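You operate a simulated robot arm through the tools that you are given. There is no shell and no other tool. Be economical: measure what you need, move in short steps, check, and stop when the job is done.

The job below is to be done with a simulated robot arm. You get a single attempt, and the scene is never put back.

JOB
Wind the lead fully back on its reel and brake it.
Fine: the reel switch goes off first and stays off; free the reel brake lever to wind.

It is judged by the outcome, as a careful person would: the job done as asked, and still so three seconds after it is handed in. It fails if anything else is knocked over, pushed out of place, dropped, spilled or broken.

ROBOT AND FRAMES
A 6-joint arm with a fingered hand on a trunk, on a base that drives. Base frame: it is fixed to the floor where the robot stands at the start and does not move with it; the origin is under the middle of the robot, x ahead of it, y to its left, z up. Lengths are in mm, angles in degrees, forces in N, time in s.
With the tool pointing down near the work surface it reaches from about 460 to 920 mm from the robot's upright axis, wherever it stands. Its first joint turns from -166.0 to 166.0 degrees. Places, roughly: orange grip [1000, -300, 1000]; reel brake lever [800, 100, 1000]; reel handwheel [1000, -200, 900]; reel switch [900, 0, 1300]. Payload 5 kg.
The TCP is the grasp point between the finger pads, 36 mm short of the fingertips. In the tool frame z runs along the fingers and y along their closing line. Largest opening 120 mm; the body of the gripper starts 42 mm behind the TCP. The gripper is a hand of 4 fingers: y runs from the thumb to the fingers, the wrist lies at [-19, -123, -211] in the tool frame, and closing takes about 1.5 s.
Orientation is told as [roll, pitch, yaw] about the base's x, y, z axes, in that order, counted from this pose: with the fingers straight down and the wrist toward the robot, the tool's x, y and z point along [0, 1, 0], [1, 0, 0] and [0, 0, -1] of the base frame.

CONTROLS
- The arm moves only by the tool step_arm. Its argument "plan" is one flat list of numbers, 7 for each row, row after row: the opening, from 0 (shut) to 1 (fully open), then the shift along the tool's x, y, z in units of 50 mm (1.0 is 50 mm), then the turn, a rotation vector about the tool's x, y, z in units of 5 degrees (1.0 is 5 degrees). In form: [jaw, x, y, z, rx, ry, rz, jaw, x, y, z, rx, ry, rz, ...]. A call has 1 to 12 rows; each row shifts and turns the commanded pose from where the row before left it, along the tool's axes as they then stand. A call with a number of a shift or a turn outside -1 to 1 is refused whole. Rows are played at 5 a second. More than 50 mm and 8.6 degrees between two rows, or a gripper value outside its range, and nothing of the call is played. Where a pose cannot be reached the arm comes as near as it can. A force on the tool above 40 N (or 10 N above the force at the start of the call, whichever is more), or a blocked arm, ends the call early, and 0.2 s more pass. Each finger travels about 45 mm/s and halts on what it meets, pressing with about 24 N; the grip force reading is that of the motor and also rises with nothing between the fingers. The clock runs only during rows and for 0.2 s after the last one: add rows that do not move to give the fingers time. The reply holds the time, the measured pose of the TCP, the force on the tool along the base axes, the opening and the grip force, in the units named above and with some noise, with the torque about the TCP (base axes, N m) and any sound that the robot's microphone picked up.
- Cameras (640 x 400 px; columns grow to the right, rows downward): "scene" is now at [119.8, -11, 1533.7]; the picture's right is [-0.12, -0.99, 0.00], its down [-0.53, 0.07, -0.85] and it looks along [0.84, -0.11, -0.53] (base axes); focal length 248 px, centre (320, 200). "wrist" rides on the gripper at [73, -101, -142] in the tool frame; the picture's right is [-0.79, 0.29, -0.54], its down [-0.56, -0.70, 0.44] and it looks along [-0.25, 0.65, 0.71] (tool axes); focal length 280 px, centre (320, 200). There is no depth. A picture from a camera that has moved, and an enlarged one, comes with that camera's place and axes in the base frame and with its lens.
- get_image(camera): a new picture of that camera. The clock stands still meanwhile.
- raise_lower(by): slides the trunk up (or, below 0, down) by that many mm; the arm and the scene camera ride with it, the base frame stays. It gives what a move gives, with no picture.
- steer(legs): drives the robot by 1 to 6 legs, each [ahead, turn to the left] in mm and degrees, along the robot's own axes; the way and the turn of a leg run together, so that a leg with both is an arc; at most 1500 mm and 180 degrees a leg. The arm and the cameras ride along, it lands a little off, and it stops where it bumps. It gives what a move gives.
- set_grasp(shape): the hand has 4 fingers and takes this shape, open, in about a second: jaw (thumb against the fingers, like two jaws); tri (thumb and two fingers); tip (a fingertip pinch); poke (one finger out to press); point (the index stretched); flat (the hand flat); cup (the hand cupped); fist (a fist). The gripper value then closes the fingers along that shape, each until it touches; the sizes above hold for jaw. It gives what a move gives, with no picture.
- pan_tilt(pan, tilt): turns the head with the scene camera to pan (to the left, within 86 degrees either way) and tilt (down, from -29 to 69), counted from straight ahead of the robot. It gives what a move gives.
- inspect(camera, box): a new picture of the part [left, top, right, bottom] of that camera's present view, enlarged. The clock stands still meanwhile.
- job_done(): hands the job in; it is judged then, once.

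Work in short steps. Places have to be worked out from the pictures, the camera data and where the tool is seen: move nearer, look again, correct. Check each grasp and each placing, and mend what went wrong. You have 120 turns and 82 pictures in all, those below and enlarged ones among them. Open the gripper and draw the arm clear of the work before you hand the job in, unless the task says otherwise; then end with one line.

The tools are called after "Call:" as name(argument=value, ...) on one line, values as JSON. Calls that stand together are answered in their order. step_arm: Moves the arm, as the interface text tells. Its arguments: {"type":"object","properties":{"plan":{"type":"array"}},"required":["plan"]} The other tools are called the same way: raise_lower (by) slides the trunk up or down; set_grasp (shape) gives the hand a shape; steer (legs) drives the base; pan_tilt (pan, tilt) turns the head that bears the scene camera; get_image (camera) takes a picture; inspect (camera, box) takes an enlarged picture of a part of a camera's view; job_done () hands the job in.

At the start:

```text
time_s: 0.0
tcp_pos: [713.2, 38.6, 998.9]
orientation: [0.0, 0.0, -0.1]
contact_force: [0.2, 0.5, 0.3]
ft_torque: [0.01, 0.0, 0.01]
grip_width: 119.4
grip_force: 0.1
shape: jaw
trunk travel left (down, up): [-525.0, 315.0]
robot x, y, heading: [-0.1, 4.9, -0.0]
head pan, tilt: [-7.1, 32.0]
```

scene: 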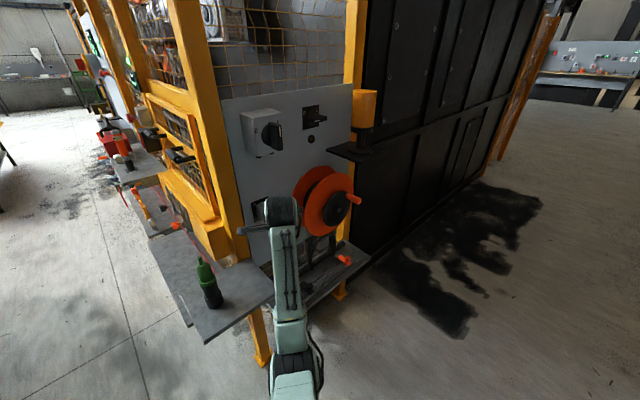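
wrist: 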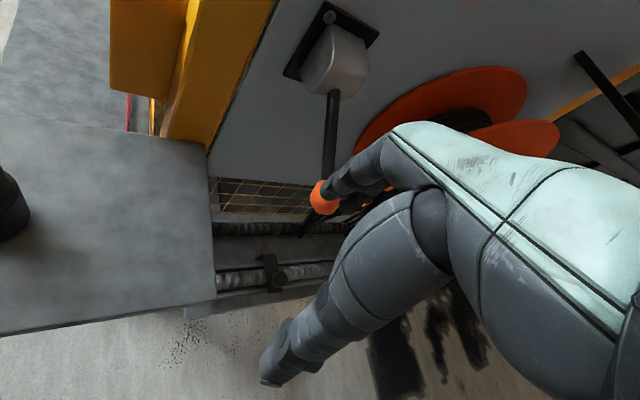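

The scene shows a grey panel with a switch box, a reel with an orange drum, and a lever ending in an orange knob near the hand. I'll enlarge the panel to read the details.

Call:
inspect(camera="scene", box=[220, 80, 400, 200])

Call:
inspect(camera="scene", box=[220, 160, 400, 310])

Call:
inspect(camera="wrist", box=[200, 0, 440, 300])

```text
3.33 times, centred on (310, 140) of scene
camera zoom: at [119.8, -11.0, 1533.7], right [-0.12, -0.99, 0.0], down [-0.53, 0.07, -0.85], along [0.84, -0.11, -0.53], focal length 828 px, centre (353, 400)
```

zoom: 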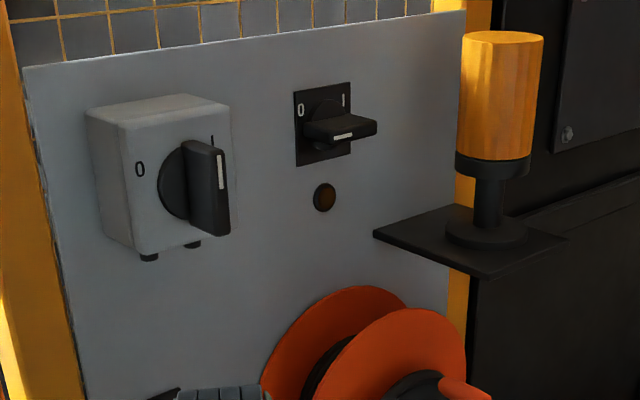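

```text
2.67 times, centred on (310, 235) of scene
camera zoom: at [119.8, -11.0, 1533.7], right [-0.12, -0.99, 0.0], down [-0.53, 0.07, -0.85], along [0.84, -0.11, -0.53], focal length 662 px, centre (347, 107)
```

zoom: 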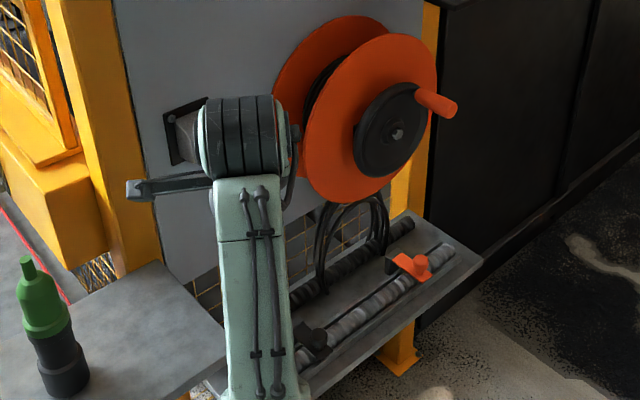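

```text
1.33 times, centred on (320, 150) of wrist
camera zoom: at [611.8, 110.5, 1141.9], right [0.29, -0.79, 0.54], down [-0.7, -0.56, -0.44], along [0.65, -0.25, -0.71], focal length 374 px, centre (320, 267)
```

zoom: 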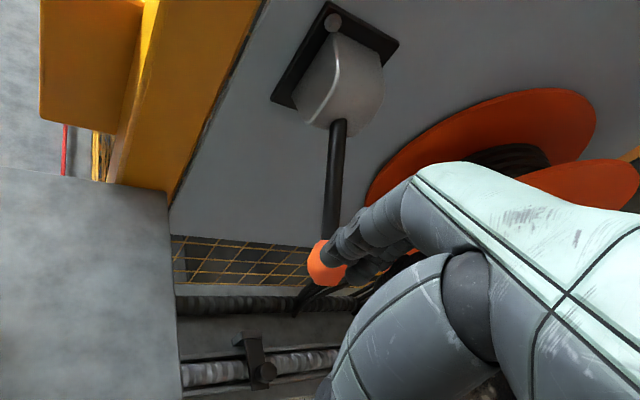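

Two switches exist: the grey box (left, near [900,20,1290]) matches the stated place of the reel switch. The panel seems turned about 36° relative to me; I'll back off straight first for a clear view.

Call:
steer(legs=[[-350, 0]])

Call:
get_image(camera="scene")

Call:
get_image(camera="wrist")

```text
time_s: 2.4
tcp_pos: [365.5, 37.7, 999.7]
orientation: [0.0, 0.0, 0.0]
contact_force: [-0.4, 0.8, 0.2]
ft_torque: [-0.01, 0.0, 0.0]
grip_width: 119.5
grip_force: 0.0
shape: jaw
trunk travel left (down, up): [-525.0, 315.0]
robot x, y, heading: [-349.8, 2.6, 0.0]
head pan, tilt: [-7.1, 32.0]
```

```text
76 pictures are left
camera scene: at [-228.4, -11.0, 1533.8], right [-0.12, -0.99, 0.0], down [-0.53, 0.07, -0.85], along [0.84, -0.11, -0.53], focal length 248 px, centre (320, 200)
```

scene: 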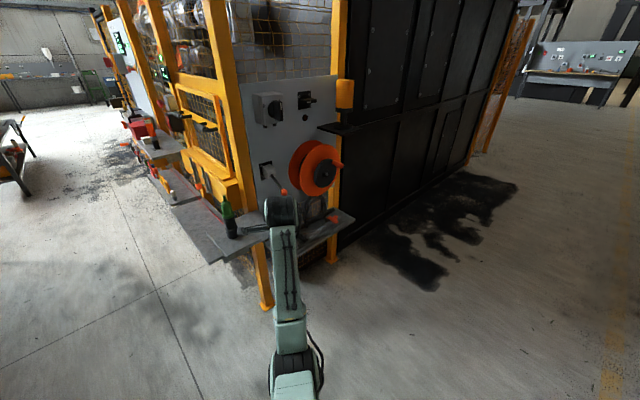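

```text
75 pictures are left
camera wrist: at [263.8, 110.6, 1142.1], right [0.29, -0.79, 0.54], down [-0.7, -0.56, -0.44], along [0.65, -0.25, -0.71], focal length 280 px, centre (320, 200)
```

wrist: 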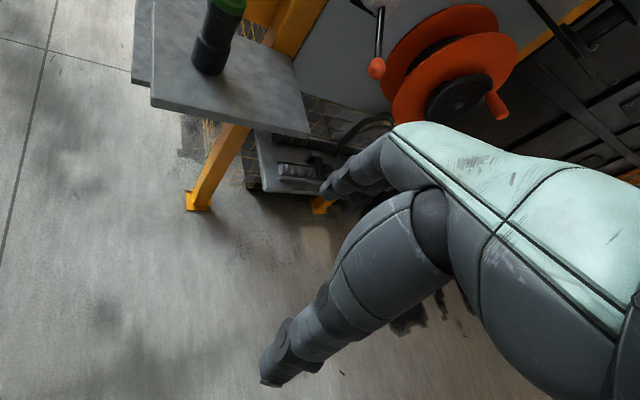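

Both pictures agree with the panel angled about 36°. I'll drive around so that I face the reel squarely, about 1 m off.

Call:
steer(legs=[[0, -56], [963, 0], [0, 92]])

Call:
pan_tilt(pan=5, tilt=25)

Call:
get_image(camera="scene")

```text
time_s: 15.5
tcp_pos: [754.7, -348.0, 1000.0]
orientation: [0.0, 0.0, 36.2]
contact_force: [-0.1, 0.2, -0.3]
ft_torque: [-0.01, -0.04, 0.0]
grip_width: 119.6
grip_force: 0.0
shape: jaw
trunk travel left (down, up): [-525.0, 315.0]
robot x, y, heading: [199.9, -803.0, 36.1]
head pan, tilt: [-7.1, 32.0]
```

```text
time_s: 16.2
tcp_pos: [755.0, -348.9, 999.7]
orientation: [0.0, 0.0, 36.2]
contact_force: [-0.2, 0.3, 0.5]
ft_torque: [0.0, 0.02, 0.01]
grip_width: 119.8
grip_force: 0.0
shape: jaw
trunk travel left (down, up): [-525.0, 315.0]
robot x, y, heading: [202.6, -801.9, 36.1]
head pan, tilt: [5.0, 25.0]
```

```text
74 pictures are left
camera scene: at [295.9, -722.7, 1544.8], right [0.66, -0.75, 0.0], down [-0.32, -0.28, -0.91], along [0.68, 0.6, -0.42], focal length 248 px, centre (320, 200)
```

scene: 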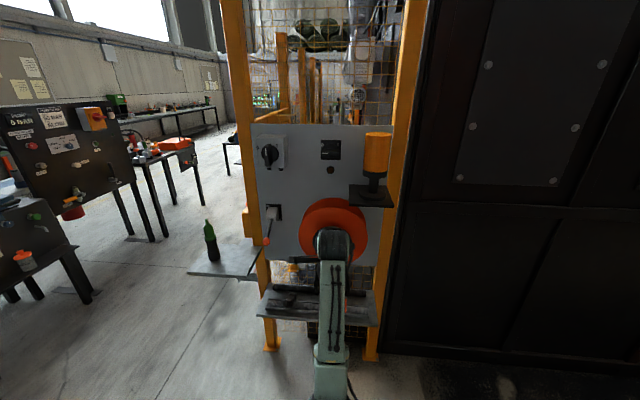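

The panel now faces me squarely. I'll enlarge the panel and the reel.

Call:
inspect(camera="scene", box=[240, 115, 400, 215])

Call:
inspect(camera="scene", box=[230, 190, 390, 350])

Call:
get_image(camera="wrist")

```text
4.00 times, centred on (320, 165) of scene
camera zoom: at [295.9, -722.7, 1544.8], right [0.66, -0.75, 0.0], down [-0.32, -0.28, -0.91], along [0.68, 0.6, -0.42], focal length 993 px, centre (320, 340)
```

zoom: 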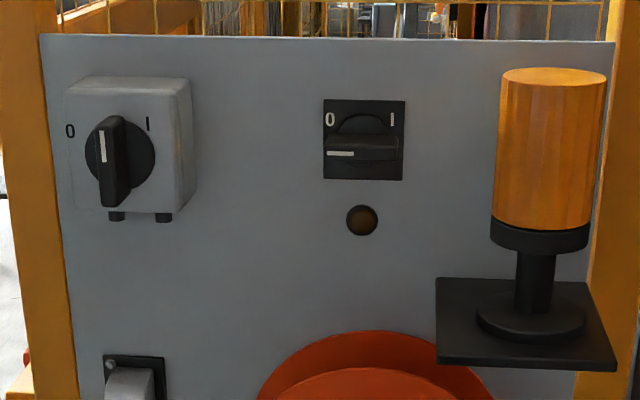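

```text
2.50 times, centred on (310, 270) of scene
camera zoom: at [295.9, -722.7, 1544.8], right [0.66, -0.75, 0.0], down [-0.32, -0.28, -0.91], along [0.68, 0.6, -0.42], focal length 621 px, centre (345, 25)
```

zoom: 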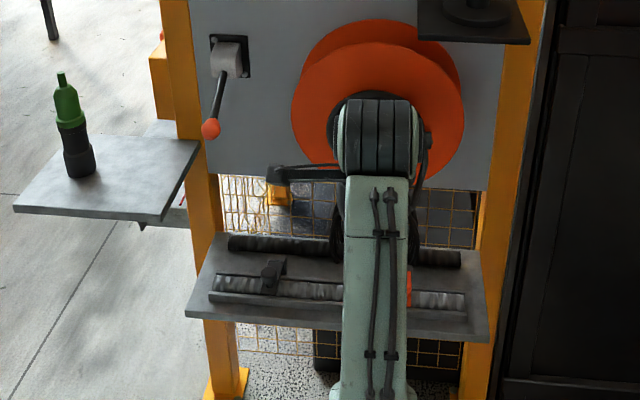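

```text
71 pictures are left
camera wrist: at [629.7, -350.2, 1141.8], right [0.7, -0.47, 0.54], down [-0.23, -0.87, -0.44], along [0.68, 0.18, -0.71], focal length 280 px, centre (320, 200)
```

wrist: 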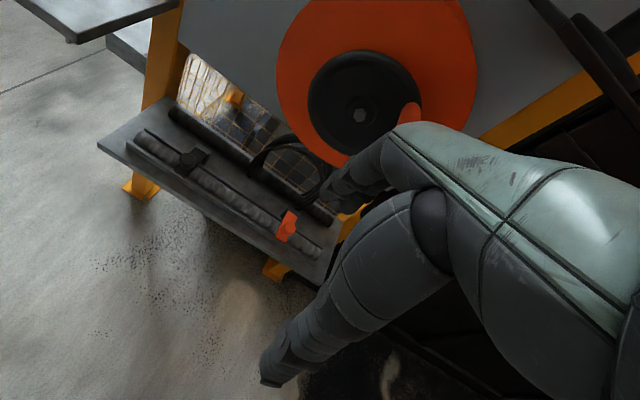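

From triangulation: switch knob ≈ (856,18,1305), lever ball ≈ (808,34,938), reel hub ≈ (1000,-210,918). The grey-box switch points to I (handle upright), and 0 is counter‑clockwise. I'll raise the trunk and start turning the fingers forward.

Call:
raise_lower(by=250)

Call:
step_arm(plan=[1, 0, 0, 0, -1, 0, 0, 1, 0, 0, 0, -1, 0, 0, 1, 0, 0, 0, -1, 0, 0, 1, 0, 0, 0, -1, 0, 0, 1, 0, 0, 0, -1, 0, 0, 1, 0, 0, 0, -1, 0, 0, 1, 0, 0, 0, -1, 0, 0, 1, 0, 0, 0, -1, 0, 0, 1, 0, 0, 0, -1, 0, 0])

Call:
step_arm(plan=[1, 0, 0, 0, -1, 0, 0, 1, 0, 0, 0, -1, 0, 0, 1, 0, 0, 0, -1, 0, 0, 1, 0, 0, 0, -1, 0, 0, 1, 0, 0, 0, -1, 0, 0, 1, 0, 0, 0, -1, 0, 0, 1, 0, 0, 0, -1, 0, 0, 1, 0, 0, 0, -1, 0, 0, 1, 0, 0, 0, -1, 0, 0])

Call:
get_image(camera="scene")

Call:
get_image(camera="wrist")

```text
time_s: 18.8
tcp_pos: [754.9, -349.3, 1249.0]
orientation: [-0.1, 0.0, 36.3]
contact_force: [-0.8, -0.5, -0.7]
ft_torque: [0.01, 0.02, -0.02]
grip_width: 119.7
grip_force: 0.0
shape: jaw
trunk travel left (down, up): [-775.0, 65.0]
robot x, y, heading: [202.8, -799.3, 36.3]
head pan, tilt: [5.0, 25.0]
```

```text
time_s: 20.8
tcp_pos: [754.4, -349.3, 1250.3]
orientation: [0.1, -45.2, 36.2]
contact_force: [0.0, -0.1, 1.2]
ft_torque: [-0.01, 0.02, 0.01]
grip_width: 119.8
grip_force: 0.1
shape: jaw
trunk travel left (down, up): [-775.0, 65.0]
robot x, y, heading: [200.2, -800.6, 36.4]
head pan, tilt: [5.0, 25.0]
```

```text
time_s: 22.8
tcp_pos: [755.3, -349.8, 1249.9]
orientation: [128.6, -89.9, -92.4]
contact_force: [-0.7, 0.0, 0.5]
ft_torque: [-0.01, 0.02, -0.01]
grip_width: 119.8
grip_force: 0.1
shape: jaw
out of reach, approached as far as the arm can: row 7
trunk travel left (down, up): [-775.0, 65.0]
robot x, y, heading: [201.7, -805.2, 36.4]
head pan, tilt: [5.0, 25.0]
```

```text
70 pictures are left
camera scene: at [296.4, -722.4, 1794.8], right [0.66, -0.75, 0.0], down [-0.32, -0.28, -0.91], along [0.68, 0.6, -0.42], focal length 248 px, centre (320, 200)
```

scene: 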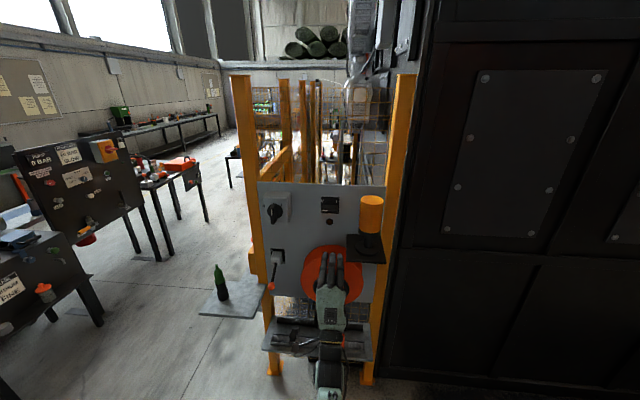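

```text
69 pictures are left
camera wrist: at [597.0, -374.7, 1147.7], right [0.03, -0.96, 0.29], down [0.69, -0.19, -0.7], along [0.73, 0.22, 0.65], focal length 280 px, centre (320, 200)
```

wrist: 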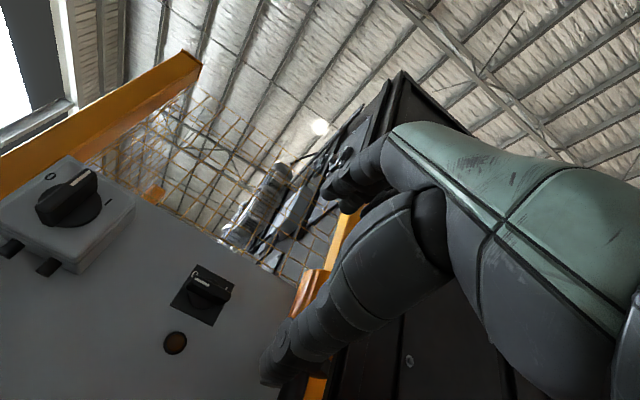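

The fingers now point forward. I'll look closer at the switch labels from this angle.

Call:
inspect(camera="wrist", box=[0, 140, 160, 280])

```text
2.86 times, centred on (80, 210) of wrist
camera zoom: at [597.0, -374.7, 1147.7], right [0.03, -0.96, 0.29], down [0.69, -0.19, -0.7], along [0.73, 0.22, 0.65], focal length 801 px, centre (1006, 171)
```

zoom: 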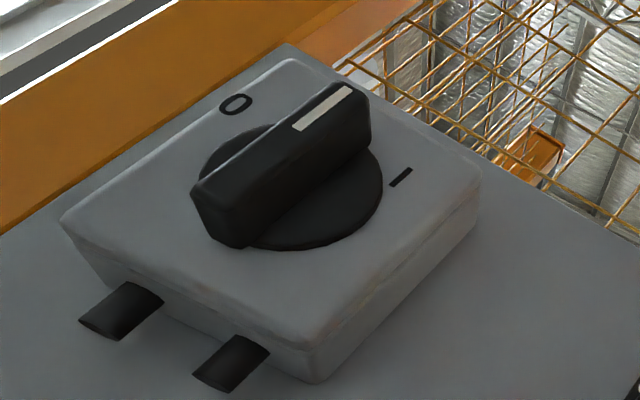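

The handle points up (at I); 0 lies counter-clockwise. I'll shift the hand left and up in front of the switch, then roll it so that the closing line is horizontal.

Call:
step_arm(plan=[1, 0.94, 0.2, 0, 0, 0, 0, 1, 0.94, 0.2, 0, 0, 0, 0, 1, 0.94, 0.2, 0, 0, 0, 0, 1, 0.94, 0.2, 0, 0, 0, 0, 1, 0.94, 0.2, 0, 0, 0, 0])

Call:
step_arm(plan=[1, 0, 0, 0, 0, 0, 1, 1, 0, 0, 0, 0, 0, 1, 1, 0, 0, 0, 0, 0, 1, 1, 0, 0, 0, 0, 0, 1, 1, 0, 0, 0, 0, 0, 1, 1, 0, 0, 0, 0, 0, 1, 1, 0, 0, 0, 0, 0, 1, 1, 0, 0, 0, 0, 0, 1, 1, 0, 0, 0, 0, 0, 1])

Call:
step_arm(plan=[1, 0, 0, 0, 0, 0, 1, 1, 0, 0, 0, 0, 0, 1, 1, 0, 0, 0, 0, 0, 1, 1, 0, 0, 0, 0, 0, 1, 1, 0, 0, 0, 0, 0, 1, 1, 0, 0, 0, 0, 0, 1, 1, 0, 0, 0, 0, 0, 1, 1, 0, 0, 0, 0, 0, 1, 1, 0, 0, 0, 0, 0, 1])

Call:
get_image(camera="wrist")

Call:
get_image(camera="scene")

```text
time_s: 24.0
tcp_pos: [614.7, -156.8, 1299.0]
orientation: [-58.3, -89.8, 94.5]
contact_force: [-0.1, -0.4, 0.2]
ft_torque: [0.02, -0.01, -0.02]
grip_width: 119.9
grip_force: 0.0
shape: jaw
trunk travel left (down, up): [-775.0, 65.0]
robot x, y, heading: [198.9, -798.5, 36.3]
head pan, tilt: [5.0, 25.0]
```

```text
time_s: 26.0
tcp_pos: [615.3, -158.8, 1300.1]
orientation: [90.0, -44.9, -53.8]
contact_force: [-0.2, -0.1, -0.4]
ft_torque: [0.03, -0.03, 0.01]
grip_width: 119.7
grip_force: 0.0
shape: jaw
trunk travel left (down, up): [-775.0, 65.0]
robot x, y, heading: [200.7, -802.7, 36.2]
head pan, tilt: [5.0, 25.0]
```

```text
time_s: 28.0
tcp_pos: [616.0, -159.3, 1299.4]
orientation: [90.0, 0.1, -53.8]
contact_force: [-0.2, -0.8, -0.2]
ft_torque: [-0.01, -0.03, -0.02]
grip_width: 119.8
grip_force: 0.1
shape: jaw
trunk travel left (down, up): [-775.0, 65.0]
robot x, y, heading: [200.7, -804.8, 36.1]
head pan, tilt: [5.0, 25.0]
```

```text
67 pictures are left
camera wrist: at [440.5, -161.9, 1371.9], right [-0.27, -0.55, -0.79], down [-0.06, 0.83, -0.56], along [0.96, -0.1, -0.25], focal length 280 px, centre (320, 200)
```

wrist: 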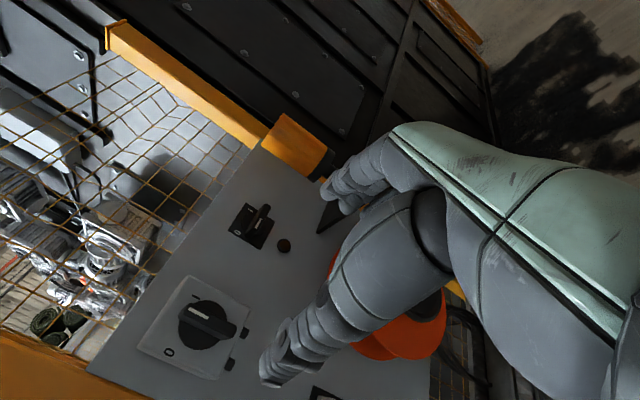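

```text
66 pictures are left
camera scene: at [295.6, -722.3, 1794.8], right [0.66, -0.75, 0.0], down [-0.32, -0.28, -0.91], along [0.68, 0.6, -0.42], focal length 248 px, centre (320, 200)
```

scene: 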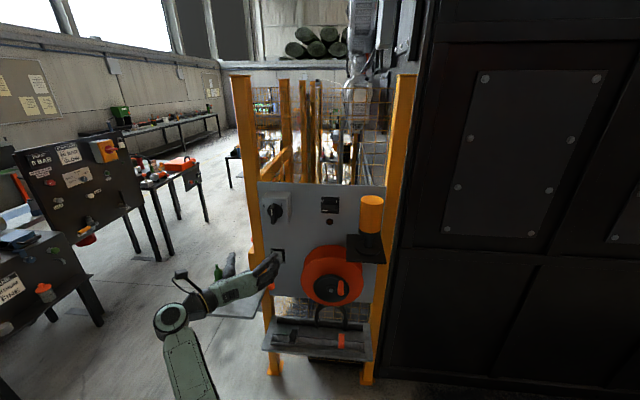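

The handle is about 300 mm ahead of the TCP and almost in line laterally. I'll drive 180 mm forward and look at the reel and switch again.

Call:
inspect(camera="scene", box=[250, 230, 390, 370])

Call:
steer(legs=[[180, 0]])

Call:
get_image(camera="wrist")

Call:
inspect(camera="scene", box=[200, 180, 360, 300])

```text
2.86 times, centred on (320, 300) of scene
camera zoom: at [295.6, -722.3, 1794.8], right [0.66, -0.75, 0.0], down [-0.32, -0.28, -0.91], along [0.68, 0.6, -0.42], focal length 709 px, centre (320, -86)
```

zoom: 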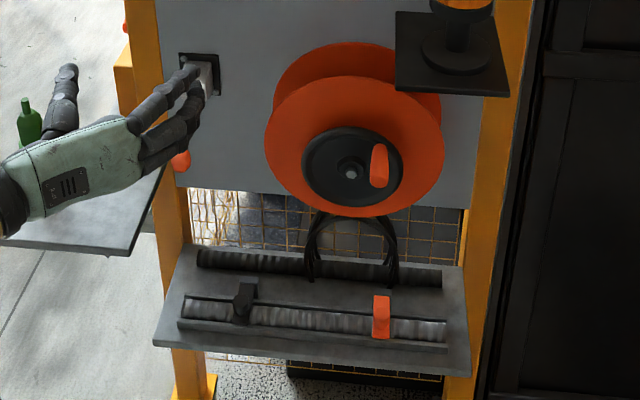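

```text
time_s: 29.6
tcp_pos: [758.6, -54.5, 1300.3]
orientation: [90.0, -0.1, -53.8]
contact_force: [-0.2, 0.4, 0.0]
ft_torque: [0.02, 0.02, 0.0]
grip_width: 119.8
grip_force: 0.1
shape: jaw
trunk travel left (down, up): [-775.0, 65.0]
robot x, y, heading: [343.0, -695.9, 36.3]
head pan, tilt: [5.0, 25.0]
```

```text
64 pictures are left
camera wrist: at [583.5, -56.1, 1372.3], right [-0.27, -0.55, -0.79], down [-0.06, 0.83, -0.56], along [0.96, -0.1, -0.25], focal length 280 px, centre (320, 200)
```

wrist: 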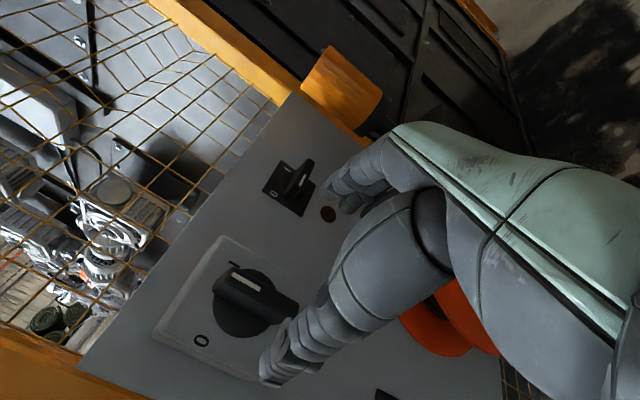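

```text
3.33 times, centred on (280, 240) of scene
camera zoom: at [439.4, -616.9, 1794.9], right [0.66, -0.75, 0.0], down [-0.32, -0.28, -0.91], along [0.68, 0.6, -0.42], focal length 828 px, centre (453, 67)
```

zoom: 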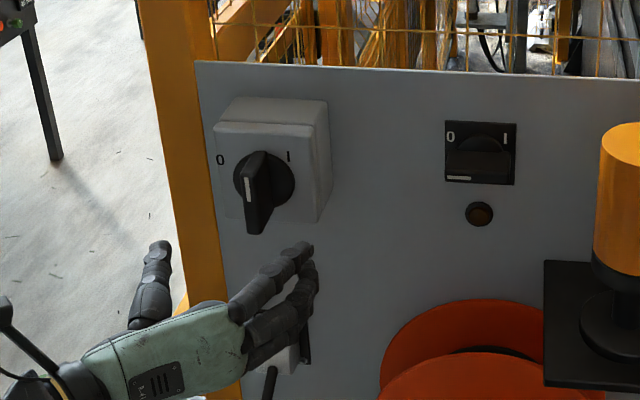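

The two views agree: handle front ≈ (856,28,1307), i.e. 127 mm ahead, 9 left, 7 up of the TCP. I'll centre and advance 75 mm, then look.

Call:
step_arm(plan=[1, 0.14, -0.18, 0, 0, 0, 0, 1, 0, 0, 0.5, 0, 0, 0, 1, 0, 0, 0.5, 0, 0, 0, 1, 0, 0, 0.5, 0, 0, 0, 1, 0, 0, 0, 0, 0, 0])

Call:
inspect(camera="scene", box=[210, 180, 310, 260])

Call:
get_image(camera="wrist")

```text
time_s: 30.8
tcp_pos: [814.7, -1.8, 1306.7]
orientation: [90.0, 0.0, -53.7]
contact_force: [0.1, -0.2, 0.3]
ft_torque: [-0.02, 0.02, -0.03]
grip_width: 119.7
grip_force: 0.1
shape: jaw
trunk travel left (down, up): [-775.0, 65.0]
robot x, y, heading: [347.7, -697.8, 36.4]
head pan, tilt: [5.0, 25.0]
```

```text
5.00 times, centred on (260, 220) of scene
camera zoom: at [440.1, -616.5, 1794.8], right [0.66, -0.75, 0.0], down [-0.32, -0.28, -0.91], along [0.68, 0.6, -0.42], focal length 1241 px, centre (620, 100)
```

zoom: 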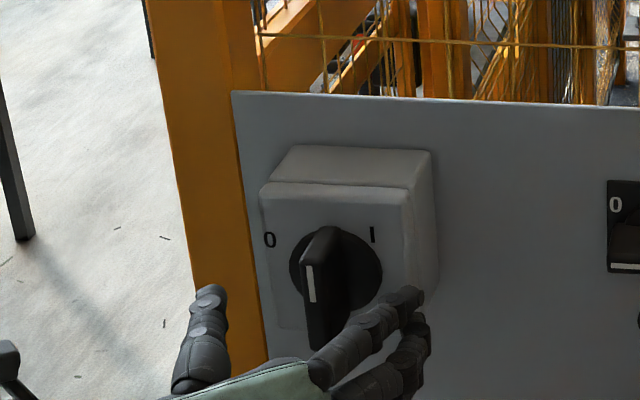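

```text
61 pictures are left
camera wrist: at [639.3, -4.6, 1379.3], right [-0.27, -0.55, -0.79], down [-0.06, 0.83, -0.56], along [0.96, -0.1, -0.25], focal length 280 px, centre (320, 200)
```

wrist: 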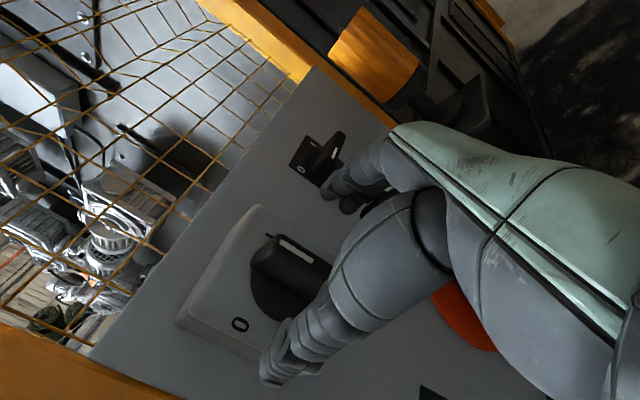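

The hand straddles the handle. I'll advance 36 mm more and close gently on it.

Call:
step_arm(plan=[1, 0, 0, 0.36, 0, 0, 0, 1, 0, 0, 0.36, 0, 0, 0, 1, 0, 0, 0, 0, 0, 0])

Call:
step_arm(plan=[0.5, 0, 0, 0, 0, 0, 0, 0, 0, 0, 0, 0, 0, 0, 0, 0, 0, 0, 0, 0, 0, 0, 0, 0, 0, 0, 0, 0, 0, 0, 0, 0, 0, 0, 0, 0, 0, 0, 0, 0, 0, 0, 0, 0, 0, 0, 0, 0, 0, 0, 0, 0, 0, 0, 0, 0])

Call:
inspect(camera="scene", box=[210, 180, 310, 260])

```text
time_s: 31.6
tcp_pos: [843.8, 19.4, 1306.0]
orientation: [90.0, 0.0, -53.7]
contact_force: [0.0, -1.1, 0.3]
ft_torque: [-0.03, 0.05, -0.01]
grip_width: 119.9
grip_force: 0.0
shape: jaw
trunk travel left (down, up): [-775.0, 65.0]
robot x, y, heading: [346.9, -695.0, 36.0]
head pan, tilt: [5.0, 25.0]
```

```text
time_s: 33.4
tcp_pos: [843.7, 19.2, 1306.2]
orientation: [90.1, 0.0, -53.8]
contact_force: [0.7, 0.8, 0.0]
ft_torque: [-0.11, -0.08, 0.0]
grip_width: 13.4
grip_force: 23.9
shape: jaw
trunk travel left (down, up): [-775.0, 65.0]
robot x, y, heading: [344.9, -696.1, 36.4]
head pan, tilt: [5.0, 25.0]
```

```text
5.00 times, centred on (260, 220) of scene
camera zoom: at [440.4, -616.3, 1794.8], right [0.66, -0.75, 0.0], down [-0.32, -0.28, -0.91], along [0.68, 0.6, -0.42], focal length 1241 px, centre (620, 100)
```

zoom: 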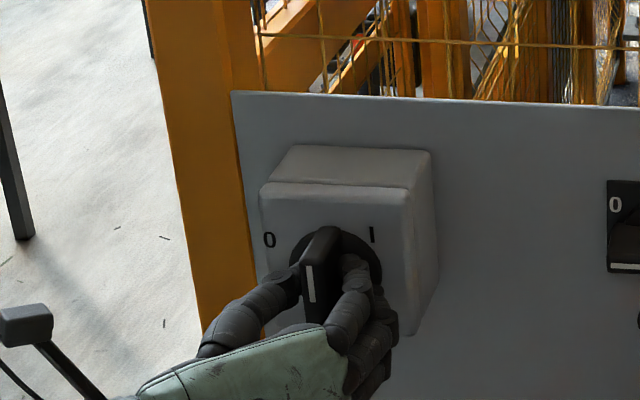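

The handle is held (13 mm). I'll turn it counter-clockwise in steps, first 45°.

Call:
step_arm(plan=[0, 0, 0, 0, 0, 0, -1, 0, 0, 0, 0, 0, 0, -1, 0, 0, 0, 0, 0, 0, -1, 0, 0, 0, 0, 0, 0, -1, 0, 0, 0, 0, 0, 0, -1, 0, 0, 0, 0, 0, 0, -1, 0, 0, 0, 0, 0, 0, -1, 0, 0, 0, 0, 0, 0, -1, 0, 0, 0, 0, 0, 0, -1])

Call:
inspect(camera="scene", box=[210, 180, 310, 260])

```text
time_s: 35.4
tcp_pos: [844.0, 20.4, 1306.8]
orientation: [89.8, -45.1, -53.5]
contact_force: [-5.8, -2.3, -12.2]
ft_torque: [-0.12, 0.3, 0.08]
grip_width: 13.3
grip_force: 23.7
shape: jaw
trunk travel left (down, up): [-775.0, 65.0]
robot x, y, heading: [346.4, -692.9, 36.4]
head pan, tilt: [5.0, 25.0]
```

```text
5.00 times, centred on (260, 220) of scene
camera zoom: at [439.9, -614.7, 1794.7], right [0.66, -0.75, 0.0], down [-0.32, -0.28, -0.91], along [0.68, 0.6, -0.42], focal length 1241 px, centre (620, 100)
```

zoom: 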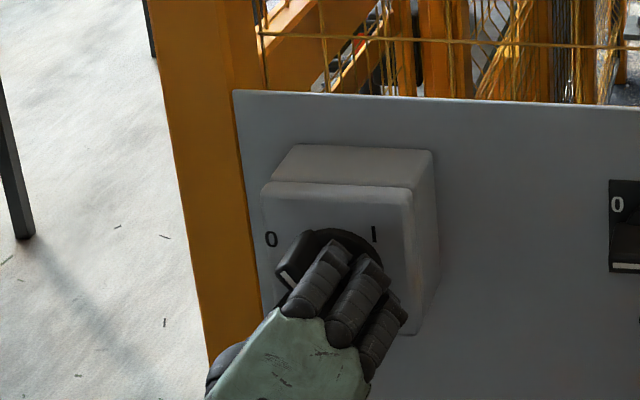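

It turns with the hand (no click yet). Continue another 45°.

Call:
step_arm(plan=[0, 0, 0, 0, 0, 0, -1, 0, 0, 0, 0, 0, 0, -1, 0, 0, 0, 0, 0, 0, -1, 0, 0, 0, 0, 0, 0, -1, 0, 0, 0, 0, 0, 0, -1, 0, 0, 0, 0, 0, 0, -1, 0, 0, 0, 0, 0, 0, -1, 0, 0, 0, 0, 0, 0, -1, 0, 0, 0, 0, 0, 0, -1])

Call:
inspect(camera="scene", box=[210, 180, 310, 260])

```text
time_s: 37.4
tcp_pos: [840.9, 22.0, 1303.4]
orientation: [-50.8, -89.8, 87.1]
contact_force: [-13.1, -3.8, -21.9]
ft_torque: [-0.36, 0.63, 0.17]
grip_width: 13.5
grip_force: 24.0
shape: jaw
trunk travel left (down, up): [-775.0, 65.0]
robot x, y, heading: [347.0, -694.7, 36.4]
head pan, tilt: [5.0, 25.0]
```

```text
5.00 times, centred on (260, 220) of scene
camera zoom: at [439.3, -613.6, 1794.6], right [0.66, -0.75, 0.0], down [-0.32, -0.28, -0.91], along [0.68, 0.6, -0.42], focal length 1241 px, centre (620, 100)
```

zoom: 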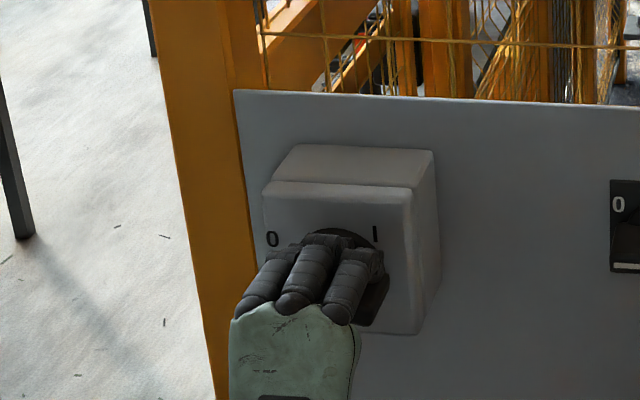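

The handle appears horizontal now, with force rising. I'll release and back off to see where it stays.

Call:
step_arm(plan=[0.6, 0, 0, 0, 0, 0, 0, 0.6, 0, 0, 0, 0, 0, 0, 0.6, 0, 0, 0, 0, 0, 0, 0.6, 0, 0, 0, 0, 0, 0, 0.6, 0, 0, -0.9, 0, 0, 0, 0.6, 0, 0, -0.9, 0, 0, 0, 0.6, 0, 0, -0.9, 0, 0, 0])

Call:
inspect(camera="scene", box=[210, 180, 310, 260])

Call:
get_image(camera="wrist")

```text
time_s: 39.0
tcp_pos: [733.7, -62.6, 1308.8]
orientation: [154.8, -89.9, -118.5]
contact_force: [0.2, -0.5, 0.3]
ft_torque: [0.0, 0.0, 0.02]
grip_width: 71.5
grip_force: 0.1
shape: jaw
trunk travel left (down, up): [-775.0, 65.0]
robot x, y, heading: [346.9, -694.6, 36.4]
head pan, tilt: [5.0, 25.0]
```

```text
5.00 times, centred on (260, 220) of scene
camera zoom: at [439.0, -618.2, 1795.0], right [0.66, -0.75, 0.0], down [-0.32, -0.28, -0.91], along [0.68, 0.6, -0.42], focal length 1241 px, centre (620, 100)
```

zoom: 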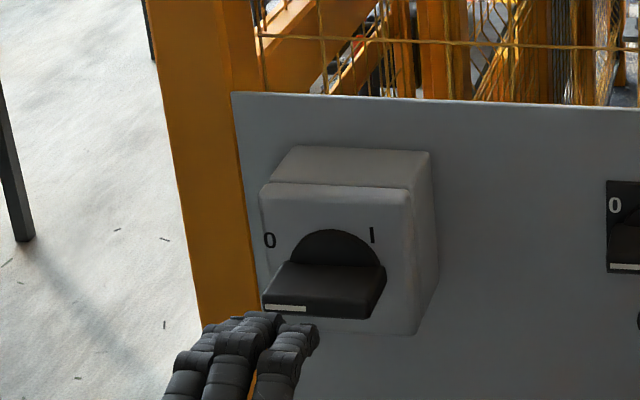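

```text
56 pictures are left
camera wrist: at [574.4, -86.6, 1207.1], right [0.03, -0.96, 0.29], down [0.69, -0.19, -0.7], along [0.72, 0.22, 0.65], focal length 280 px, centre (320, 200)
```

wrist: 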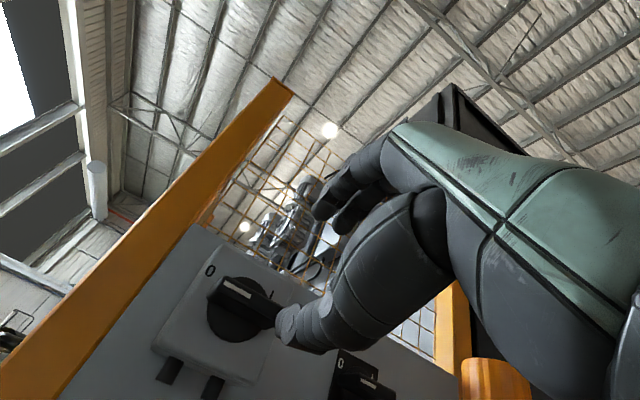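

The switch stays at 0 (horizontal, mark left). Next the brake lever: I'll back up a bit, lower the trunk and look at the lever.

Call:
step_arm(plan=[0.6, 0, 0, -0.9, 0, 0, 0, 0.6, 0, 0, -0.9, 0, 0, 0])

Call:
raise_lower(by=-250)

Call:
pan_tilt(pan=12, tilt=35)

Call:
get_image(camera="scene")

Call:
get_image(camera="wrist")

```text
time_s: 39.6
tcp_pos: [660.1, -115.0, 1307.9]
orientation: [169.6, -89.8, -133.3]
contact_force: [0.3, -0.6, 0.4]
ft_torque: [0.01, -0.04, -0.03]
grip_width: 71.7
grip_force: 0.0
shape: jaw
trunk travel left (down, up): [-775.0, 65.0]
robot x, y, heading: [345.5, -693.3, 36.0]
head pan, tilt: [5.0, 25.0]
```

```text
time_s: 42.2
tcp_pos: [661.5, -113.4, 1057.3]
orientation: [-19.7, -90.1, 56.0]
contact_force: [-0.1, -1.1, -0.8]
ft_torque: [-0.03, 0.02, -0.01]
grip_width: 71.6
grip_force: 0.0
shape: jaw
trunk travel left (down, up): [-525.0, 315.0]
robot x, y, heading: [344.4, -693.7, 36.4]
head pan, tilt: [5.0, 25.0]
```

```text
time_s: 42.9
tcp_pos: [662.5, -112.1, 1058.0]
orientation: [-17.6, -90.1, 53.9]
contact_force: [-0.8, 0.0, 0.0]
ft_torque: [-0.02, 0.01, 0.01]
grip_width: 71.4
grip_force: 0.1
shape: jaw
trunk travel left (down, up): [-525.0, 315.0]
robot x, y, heading: [342.4, -698.1, 36.2]
head pan, tilt: [12.0, 35.0]
```

```text
55 pictures are left
camera scene: at [429.4, -611.5, 1529.1], right [0.75, -0.67, 0.0], down [-0.38, -0.43, -0.82], along [0.55, 0.61, -0.57], focal length 248 px, centre (320, 200)
```

scene: 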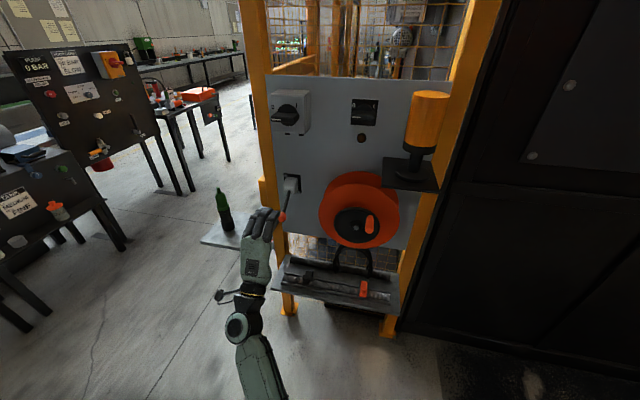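

```text
54 pictures are left
camera wrist: at [503.5, -138.5, 955.4], right [0.03, -0.96, 0.29], down [0.69, -0.19, -0.7], along [0.72, 0.22, 0.65], focal length 280 px, centre (320, 200)
```

wrist: 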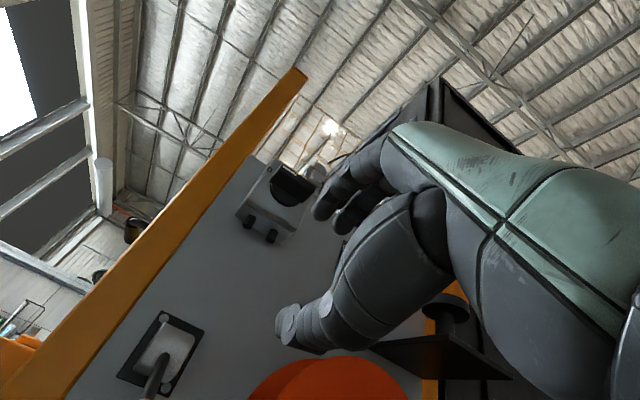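

Call:
inspect(camera="scene", box=[250, 160, 410, 300])

Call:
inspect(camera="wrist", box=[80, 280, 260, 400])

```text
2.86 times, centred on (330, 230) of scene
camera zoom: at [429.4, -611.5, 1529.1], right [0.75, -0.67, 0.0], down [-0.38, -0.43, -0.82], along [0.55, 0.61, -0.57], focal length 709 px, centre (291, 114)
```

zoom: 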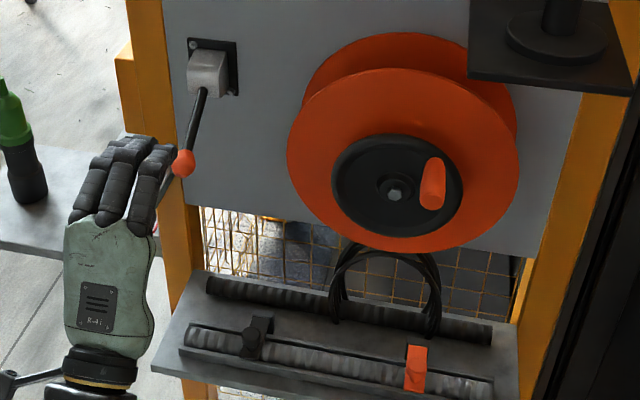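

```text
3.33 times, centred on (170, 340) of wrist
camera zoom: at [503.5, -138.5, 955.4], right [0.03, -0.96, 0.29], down [0.69, -0.19, -0.7], along [0.72, 0.22, 0.65], focal length 935 px, centre (820, -267)
```

zoom: 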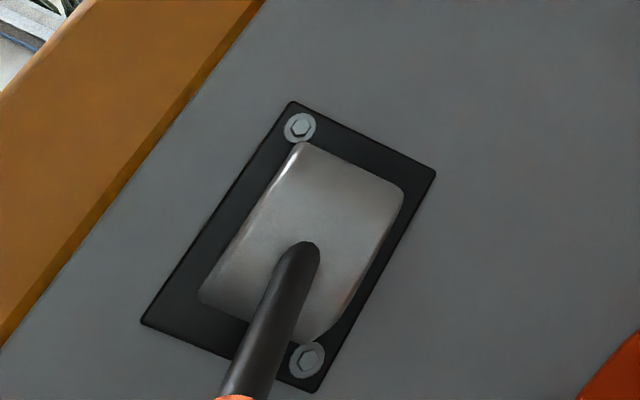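

Lever sticks out and down from its housing and probably swings up/down about a lateral axis. I'll roll the hand so it closes sideways around the ball (≈(812,34,937)), opening wide enough.

Call:
step_arm(plan=[0.7, 0, 0, 0, 0, 0, 1, 0.7, 0, 0, 0, 0, 0, 1, 0.7, 0, 0, 0, 0, 0, 1, 0.7, 0, 0, 0, 0, 0, 1, 0.7, 0, 0, 0, 0, 0, 1, 0.7, 0, 0, 0, 0, 0, 1, 0.7, 0, 0, 0, 0, 0, 1, 0.7, 0, 0, 0, 0, 0, 1, 0.7, 0, 0, 0, 0, 0, 1])

Call:
step_arm(plan=[0.7, 0, 0, 0, 0, 0, 1, 0.7, 0, 0, 0, 0, 0, 1, 0.7, 0, 0, 0, 0, 0, 1, 0.7, 0, 0, 0, 0, 0, 1, 0.7, 0, 0, 0, 0, 0, 1, 0.7, 0, 0, 0, 0, 0, 1, 0.7, 0, 0, 0, 0, 0, 1, 0.7, 0, 0, 0, 0, 0, 1, 0.7, 0, 0, 0, 0, 0, 1])

Call:
step_arm(plan=[0.7, -0.6, -0.14, 0.2, 0, 0, 0, 0.7, -0.6, -0.14, 0.2, 0, 0, 0, 0.7, -0.6, -0.14, 0.2, 0, 0, 0, 0.7, -0.6, -0.14, 0.2, 0, 0, 0, 0.7, 0, 0, 0.4, 0, 0, 0, 0.7, 0, 0, 0.4, 0, 0, 0, 0.7, 0, 0, 0.4, 0, 0, 0])

Call:
get_image(camera="wrist")

Call:
get_image(camera="scene")

```text
time_s: 44.9
tcp_pos: [661.5, -111.0, 1056.8]
orientation: [90.0, -45.1, -53.7]
contact_force: [-1.0, -0.4, 0.1]
ft_torque: [0.0, 0.03, 0.0]
grip_width: 83.7
grip_force: 0.1
shape: jaw
trunk travel left (down, up): [-525.0, 315.0]
robot x, y, heading: [344.7, -697.7, 36.3]
head pan, tilt: [12.0, 35.0]
```

```text
time_s: 46.9
tcp_pos: [662.6, -113.2, 1056.6]
orientation: [90.1, 0.1, -53.7]
contact_force: [0.5, 0.9, 0.3]
ft_torque: [0.01, 0.03, -0.01]
grip_width: 83.5
grip_force: 0.1
shape: jaw
trunk travel left (down, up): [-525.0, 315.0]
robot x, y, heading: [343.3, -694.6, 36.2]
head pan, tilt: [12.0, 35.0]
```

```text
time_s: 48.5
tcp_pos: [725.9, -30.2, 937.1]
orientation: [90.0, 0.0, -53.6]
contact_force: [0.6, -0.2, -0.3]
ft_torque: [0.03, -0.02, -0.02]
grip_width: 83.4
grip_force: 0.1
shape: jaw
trunk travel left (down, up): [-525.0, 315.0]
robot x, y, heading: [344.0, -696.3, 36.5]
head pan, tilt: [12.0, 35.0]
```

```text
51 pictures are left
camera wrist: at [551.1, -33.4, 1008.7], right [-0.27, -0.55, -0.79], down [-0.06, 0.83, -0.56], along [0.96, -0.1, -0.25], focal length 280 px, centre (320, 200)
```

wrist: 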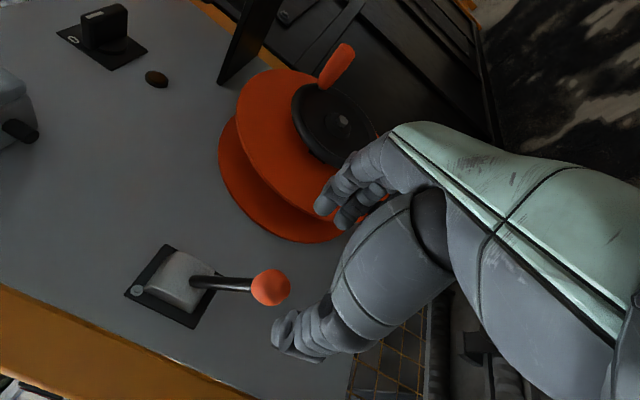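

```text
50 pictures are left
camera scene: at [429.9, -611.0, 1529.0], right [0.75, -0.67, 0.0], down [-0.38, -0.43, -0.82], along [0.54, 0.61, -0.57], focal length 248 px, centre (320, 200)
```

scene: 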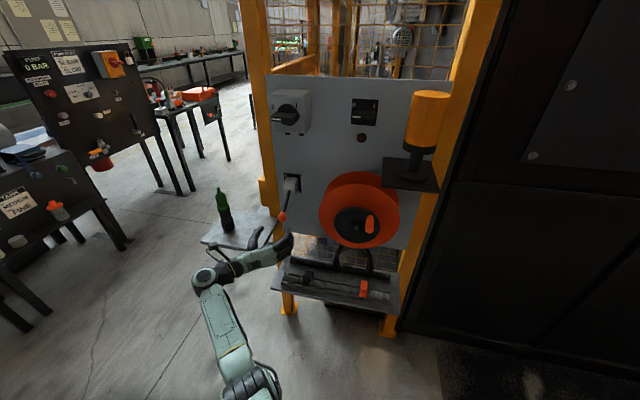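

The ball is about 100 mm ahead, 4 mm left, level with the TCP. I advance 95 mm and close on it.

Call:
step_arm(plan=[0.7, 0, -0.08, 0.5, 0, 0, 0, 0.7, 0, 0, 0.5, 0, 0, 0, 0.7, 0, 0, 0.5, 0, 0, 0, 0.7, 0, 0, 0.4, 0, 0, 0, 0.7, 0, 0, 0, 0, 0, 0, 0.3, 0, 0, 0, 0, 0, 0, 0, 0, 0, 0, 0, 0, 0, 0, 0, 0, 0, 0, 0, 0, 0, 0, 0, 0, 0, 0, 0, 0, 0, 0, 0, 0, 0, 0])

Call:
inspect(camera="scene", box=[240, 160, 340, 260])

```text
time_s: 50.7
tcp_pos: [800.2, 28.5, 936.2]
orientation: [89.9, -0.1, -53.6]
contact_force: [3.3, 5.1, 0.4]
ft_torque: [0.1, -0.02, -0.18]
grip_width: 14.0
grip_force: 24.1
shape: jaw
trunk travel left (down, up): [-525.0, 315.0]
robot x, y, heading: [349.1, -693.1, 36.4]
head pan, tilt: [12.0, 35.0]
```

```text
4.00 times, centred on (290, 210) of scene
camera zoom: at [429.9, -610.1, 1529.0], right [0.75, -0.67, 0.0], down [-0.38, -0.43, -0.82], along [0.54, 0.61, -0.57], focal length 993 px, centre (440, 160)
```

zoom: 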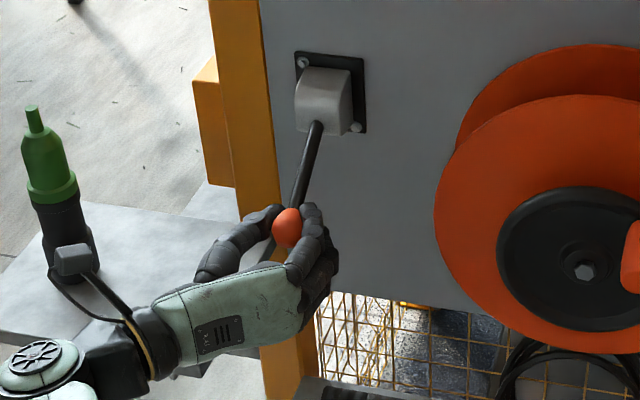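

The hand holds the lever at the ball. I'll try swinging it up along its arc in small steps, watching the force.

Call:
step_arm(plan=[0, 0.262, 0, -0.262, 0, 0, 0, 0, 0.296, 0, -0.224, 0, 0, 0, 0, 0.324, 0, -0.18, 0, 0, 0, 0, 0, 0, 0, 0, 0, 0])

Call:
inspect(camera="scene", box=[240, 160, 340, 260])

```text
time_s: 51.3
tcp_pos: [788.6, 22.1, 962.6]
orientation: [90.2, 0.0, -53.5]
contact_force: [16.1, 18.6, 3.7]
ft_torque: [-0.06, 0.15, 0.06]
grip_width: 13.5
grip_force: 23.9
shape: jaw
trunk travel left (down, up): [-525.0, 315.0]
robot x, y, heading: [347.4, -696.0, 36.2]
head pan, tilt: [12.0, 35.0]
stopped in row 2: the force on the tool passed its limit at 44 N (the readings are from after the stop); the commanded pose is now the measured one
```

```text
4.00 times, centred on (290, 210) of scene
camera zoom: at [431.7, -608.9, 1528.9], right [0.75, -0.67, 0.0], down [-0.38, -0.43, -0.82], along [0.55, 0.61, -0.58], focal length 993 px, centre (440, 160)
```

zoom: 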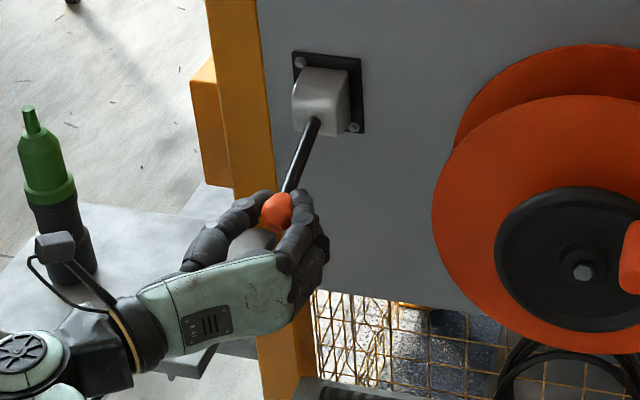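

The lever did swing (up 26 mm); the force pulled my hand toward the panel, so my arc went too far outward. I'll continue with more up and less out.

Call:
step_arm(plan=[0, 0.1, 0, 0.1, 0, 0, 0, 0, 0.28, 0, -0.05, 0, 0, 0, 0, 0.28, 0, -0.05, 0, 0, 0, 0, 0.28, 0, -0.03, 0, 0, 0])

```text
time_s: 52.3
tcp_pos: [786.7, 20.9, 1007.1]
orientation: [90.1, 0.0, -53.4]
contact_force: [6.6, 14.6, -3.3]
ft_torque: [-0.03, 0.22, 0.17]
grip_width: 14.1
grip_force: 23.6
shape: jaw
trunk travel left (down, up): [-525.0, 315.0]
robot x, y, heading: [347.0, -694.2, 36.5]
head pan, tilt: [12.0, 35.0]
```

Call:
step_arm(plan=[0, 0.28, 0, 0.06, 0, 0, 0, 0, 0.28, 0, 0.06, 0, 0, 0, 0, 0.28, 0, 0.1, 0, 0, 0])

Call:
inspect(camera="scene", box=[240, 160, 340, 260])

```text
time_s: 53.1
tcp_pos: [797.0, 26.5, 1045.9]
orientation: [90.0, 0.0, -53.5]
contact_force: [8.2, 13.6, -9.9]
ft_torque: [-0.62, 0.71, 0.14]
grip_width: 14.5
grip_force: 24.7
shape: jaw
trunk travel left (down, up): [-525.0, 315.0]
robot x, y, heading: [342.6, -692.3, 36.3]
head pan, tilt: [12.0, 35.0]
```

```text
4.00 times, centred on (290, 210) of scene
camera zoom: at [432.6, -606.9, 1528.6], right [0.75, -0.67, 0.0], down [-0.38, -0.43, -0.82], along [0.55, 0.61, -0.58], focal length 993 px, centre (440, 160)
```

zoom: 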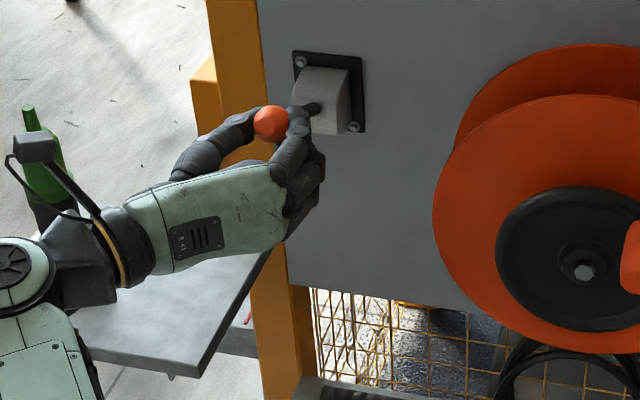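

The lever is now around horizontal and still moving. Continue up and inward.

Call:
step_arm(plan=[0, 0.22, 0, 0.16, 0, 0, 0, 0, 0.22, 0, 0.18, 0, 0, 0, 0, 0.22, 0, 0.2, 0, 0, 0])

Call:
inspect(camera="scene", box=[240, 160, 340, 260])

```text
time_s: 53.6
tcp_pos: [801.6, 30.8, 1055.9]
orientation: [89.1, -0.2, -53.7]
contact_force: [-5.5, -0.9, -7.7]
ft_torque: [-0.27, 0.4, -0.07]
grip_width: 14.7
grip_force: 23.8
shape: jaw
trunk travel left (down, up): [-525.0, 315.0]
robot x, y, heading: [346.1, -699.2, 36.3]
head pan, tilt: [12.0, 35.0]
stopped in row 2: the force on the tool passed its limit at 48 N (the readings are from after the stop); the commanded pose is now the measured one
```

```text
4.00 times, centred on (290, 210) of scene
camera zoom: at [429.8, -610.0, 1529.1], right [0.75, -0.67, 0.0], down [-0.38, -0.43, -0.82], along [0.54, 0.61, -0.57], focal length 993 px, centre (440, 160)
```

zoom: 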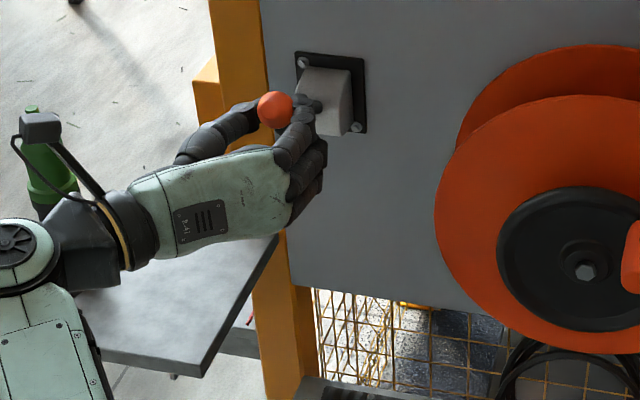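

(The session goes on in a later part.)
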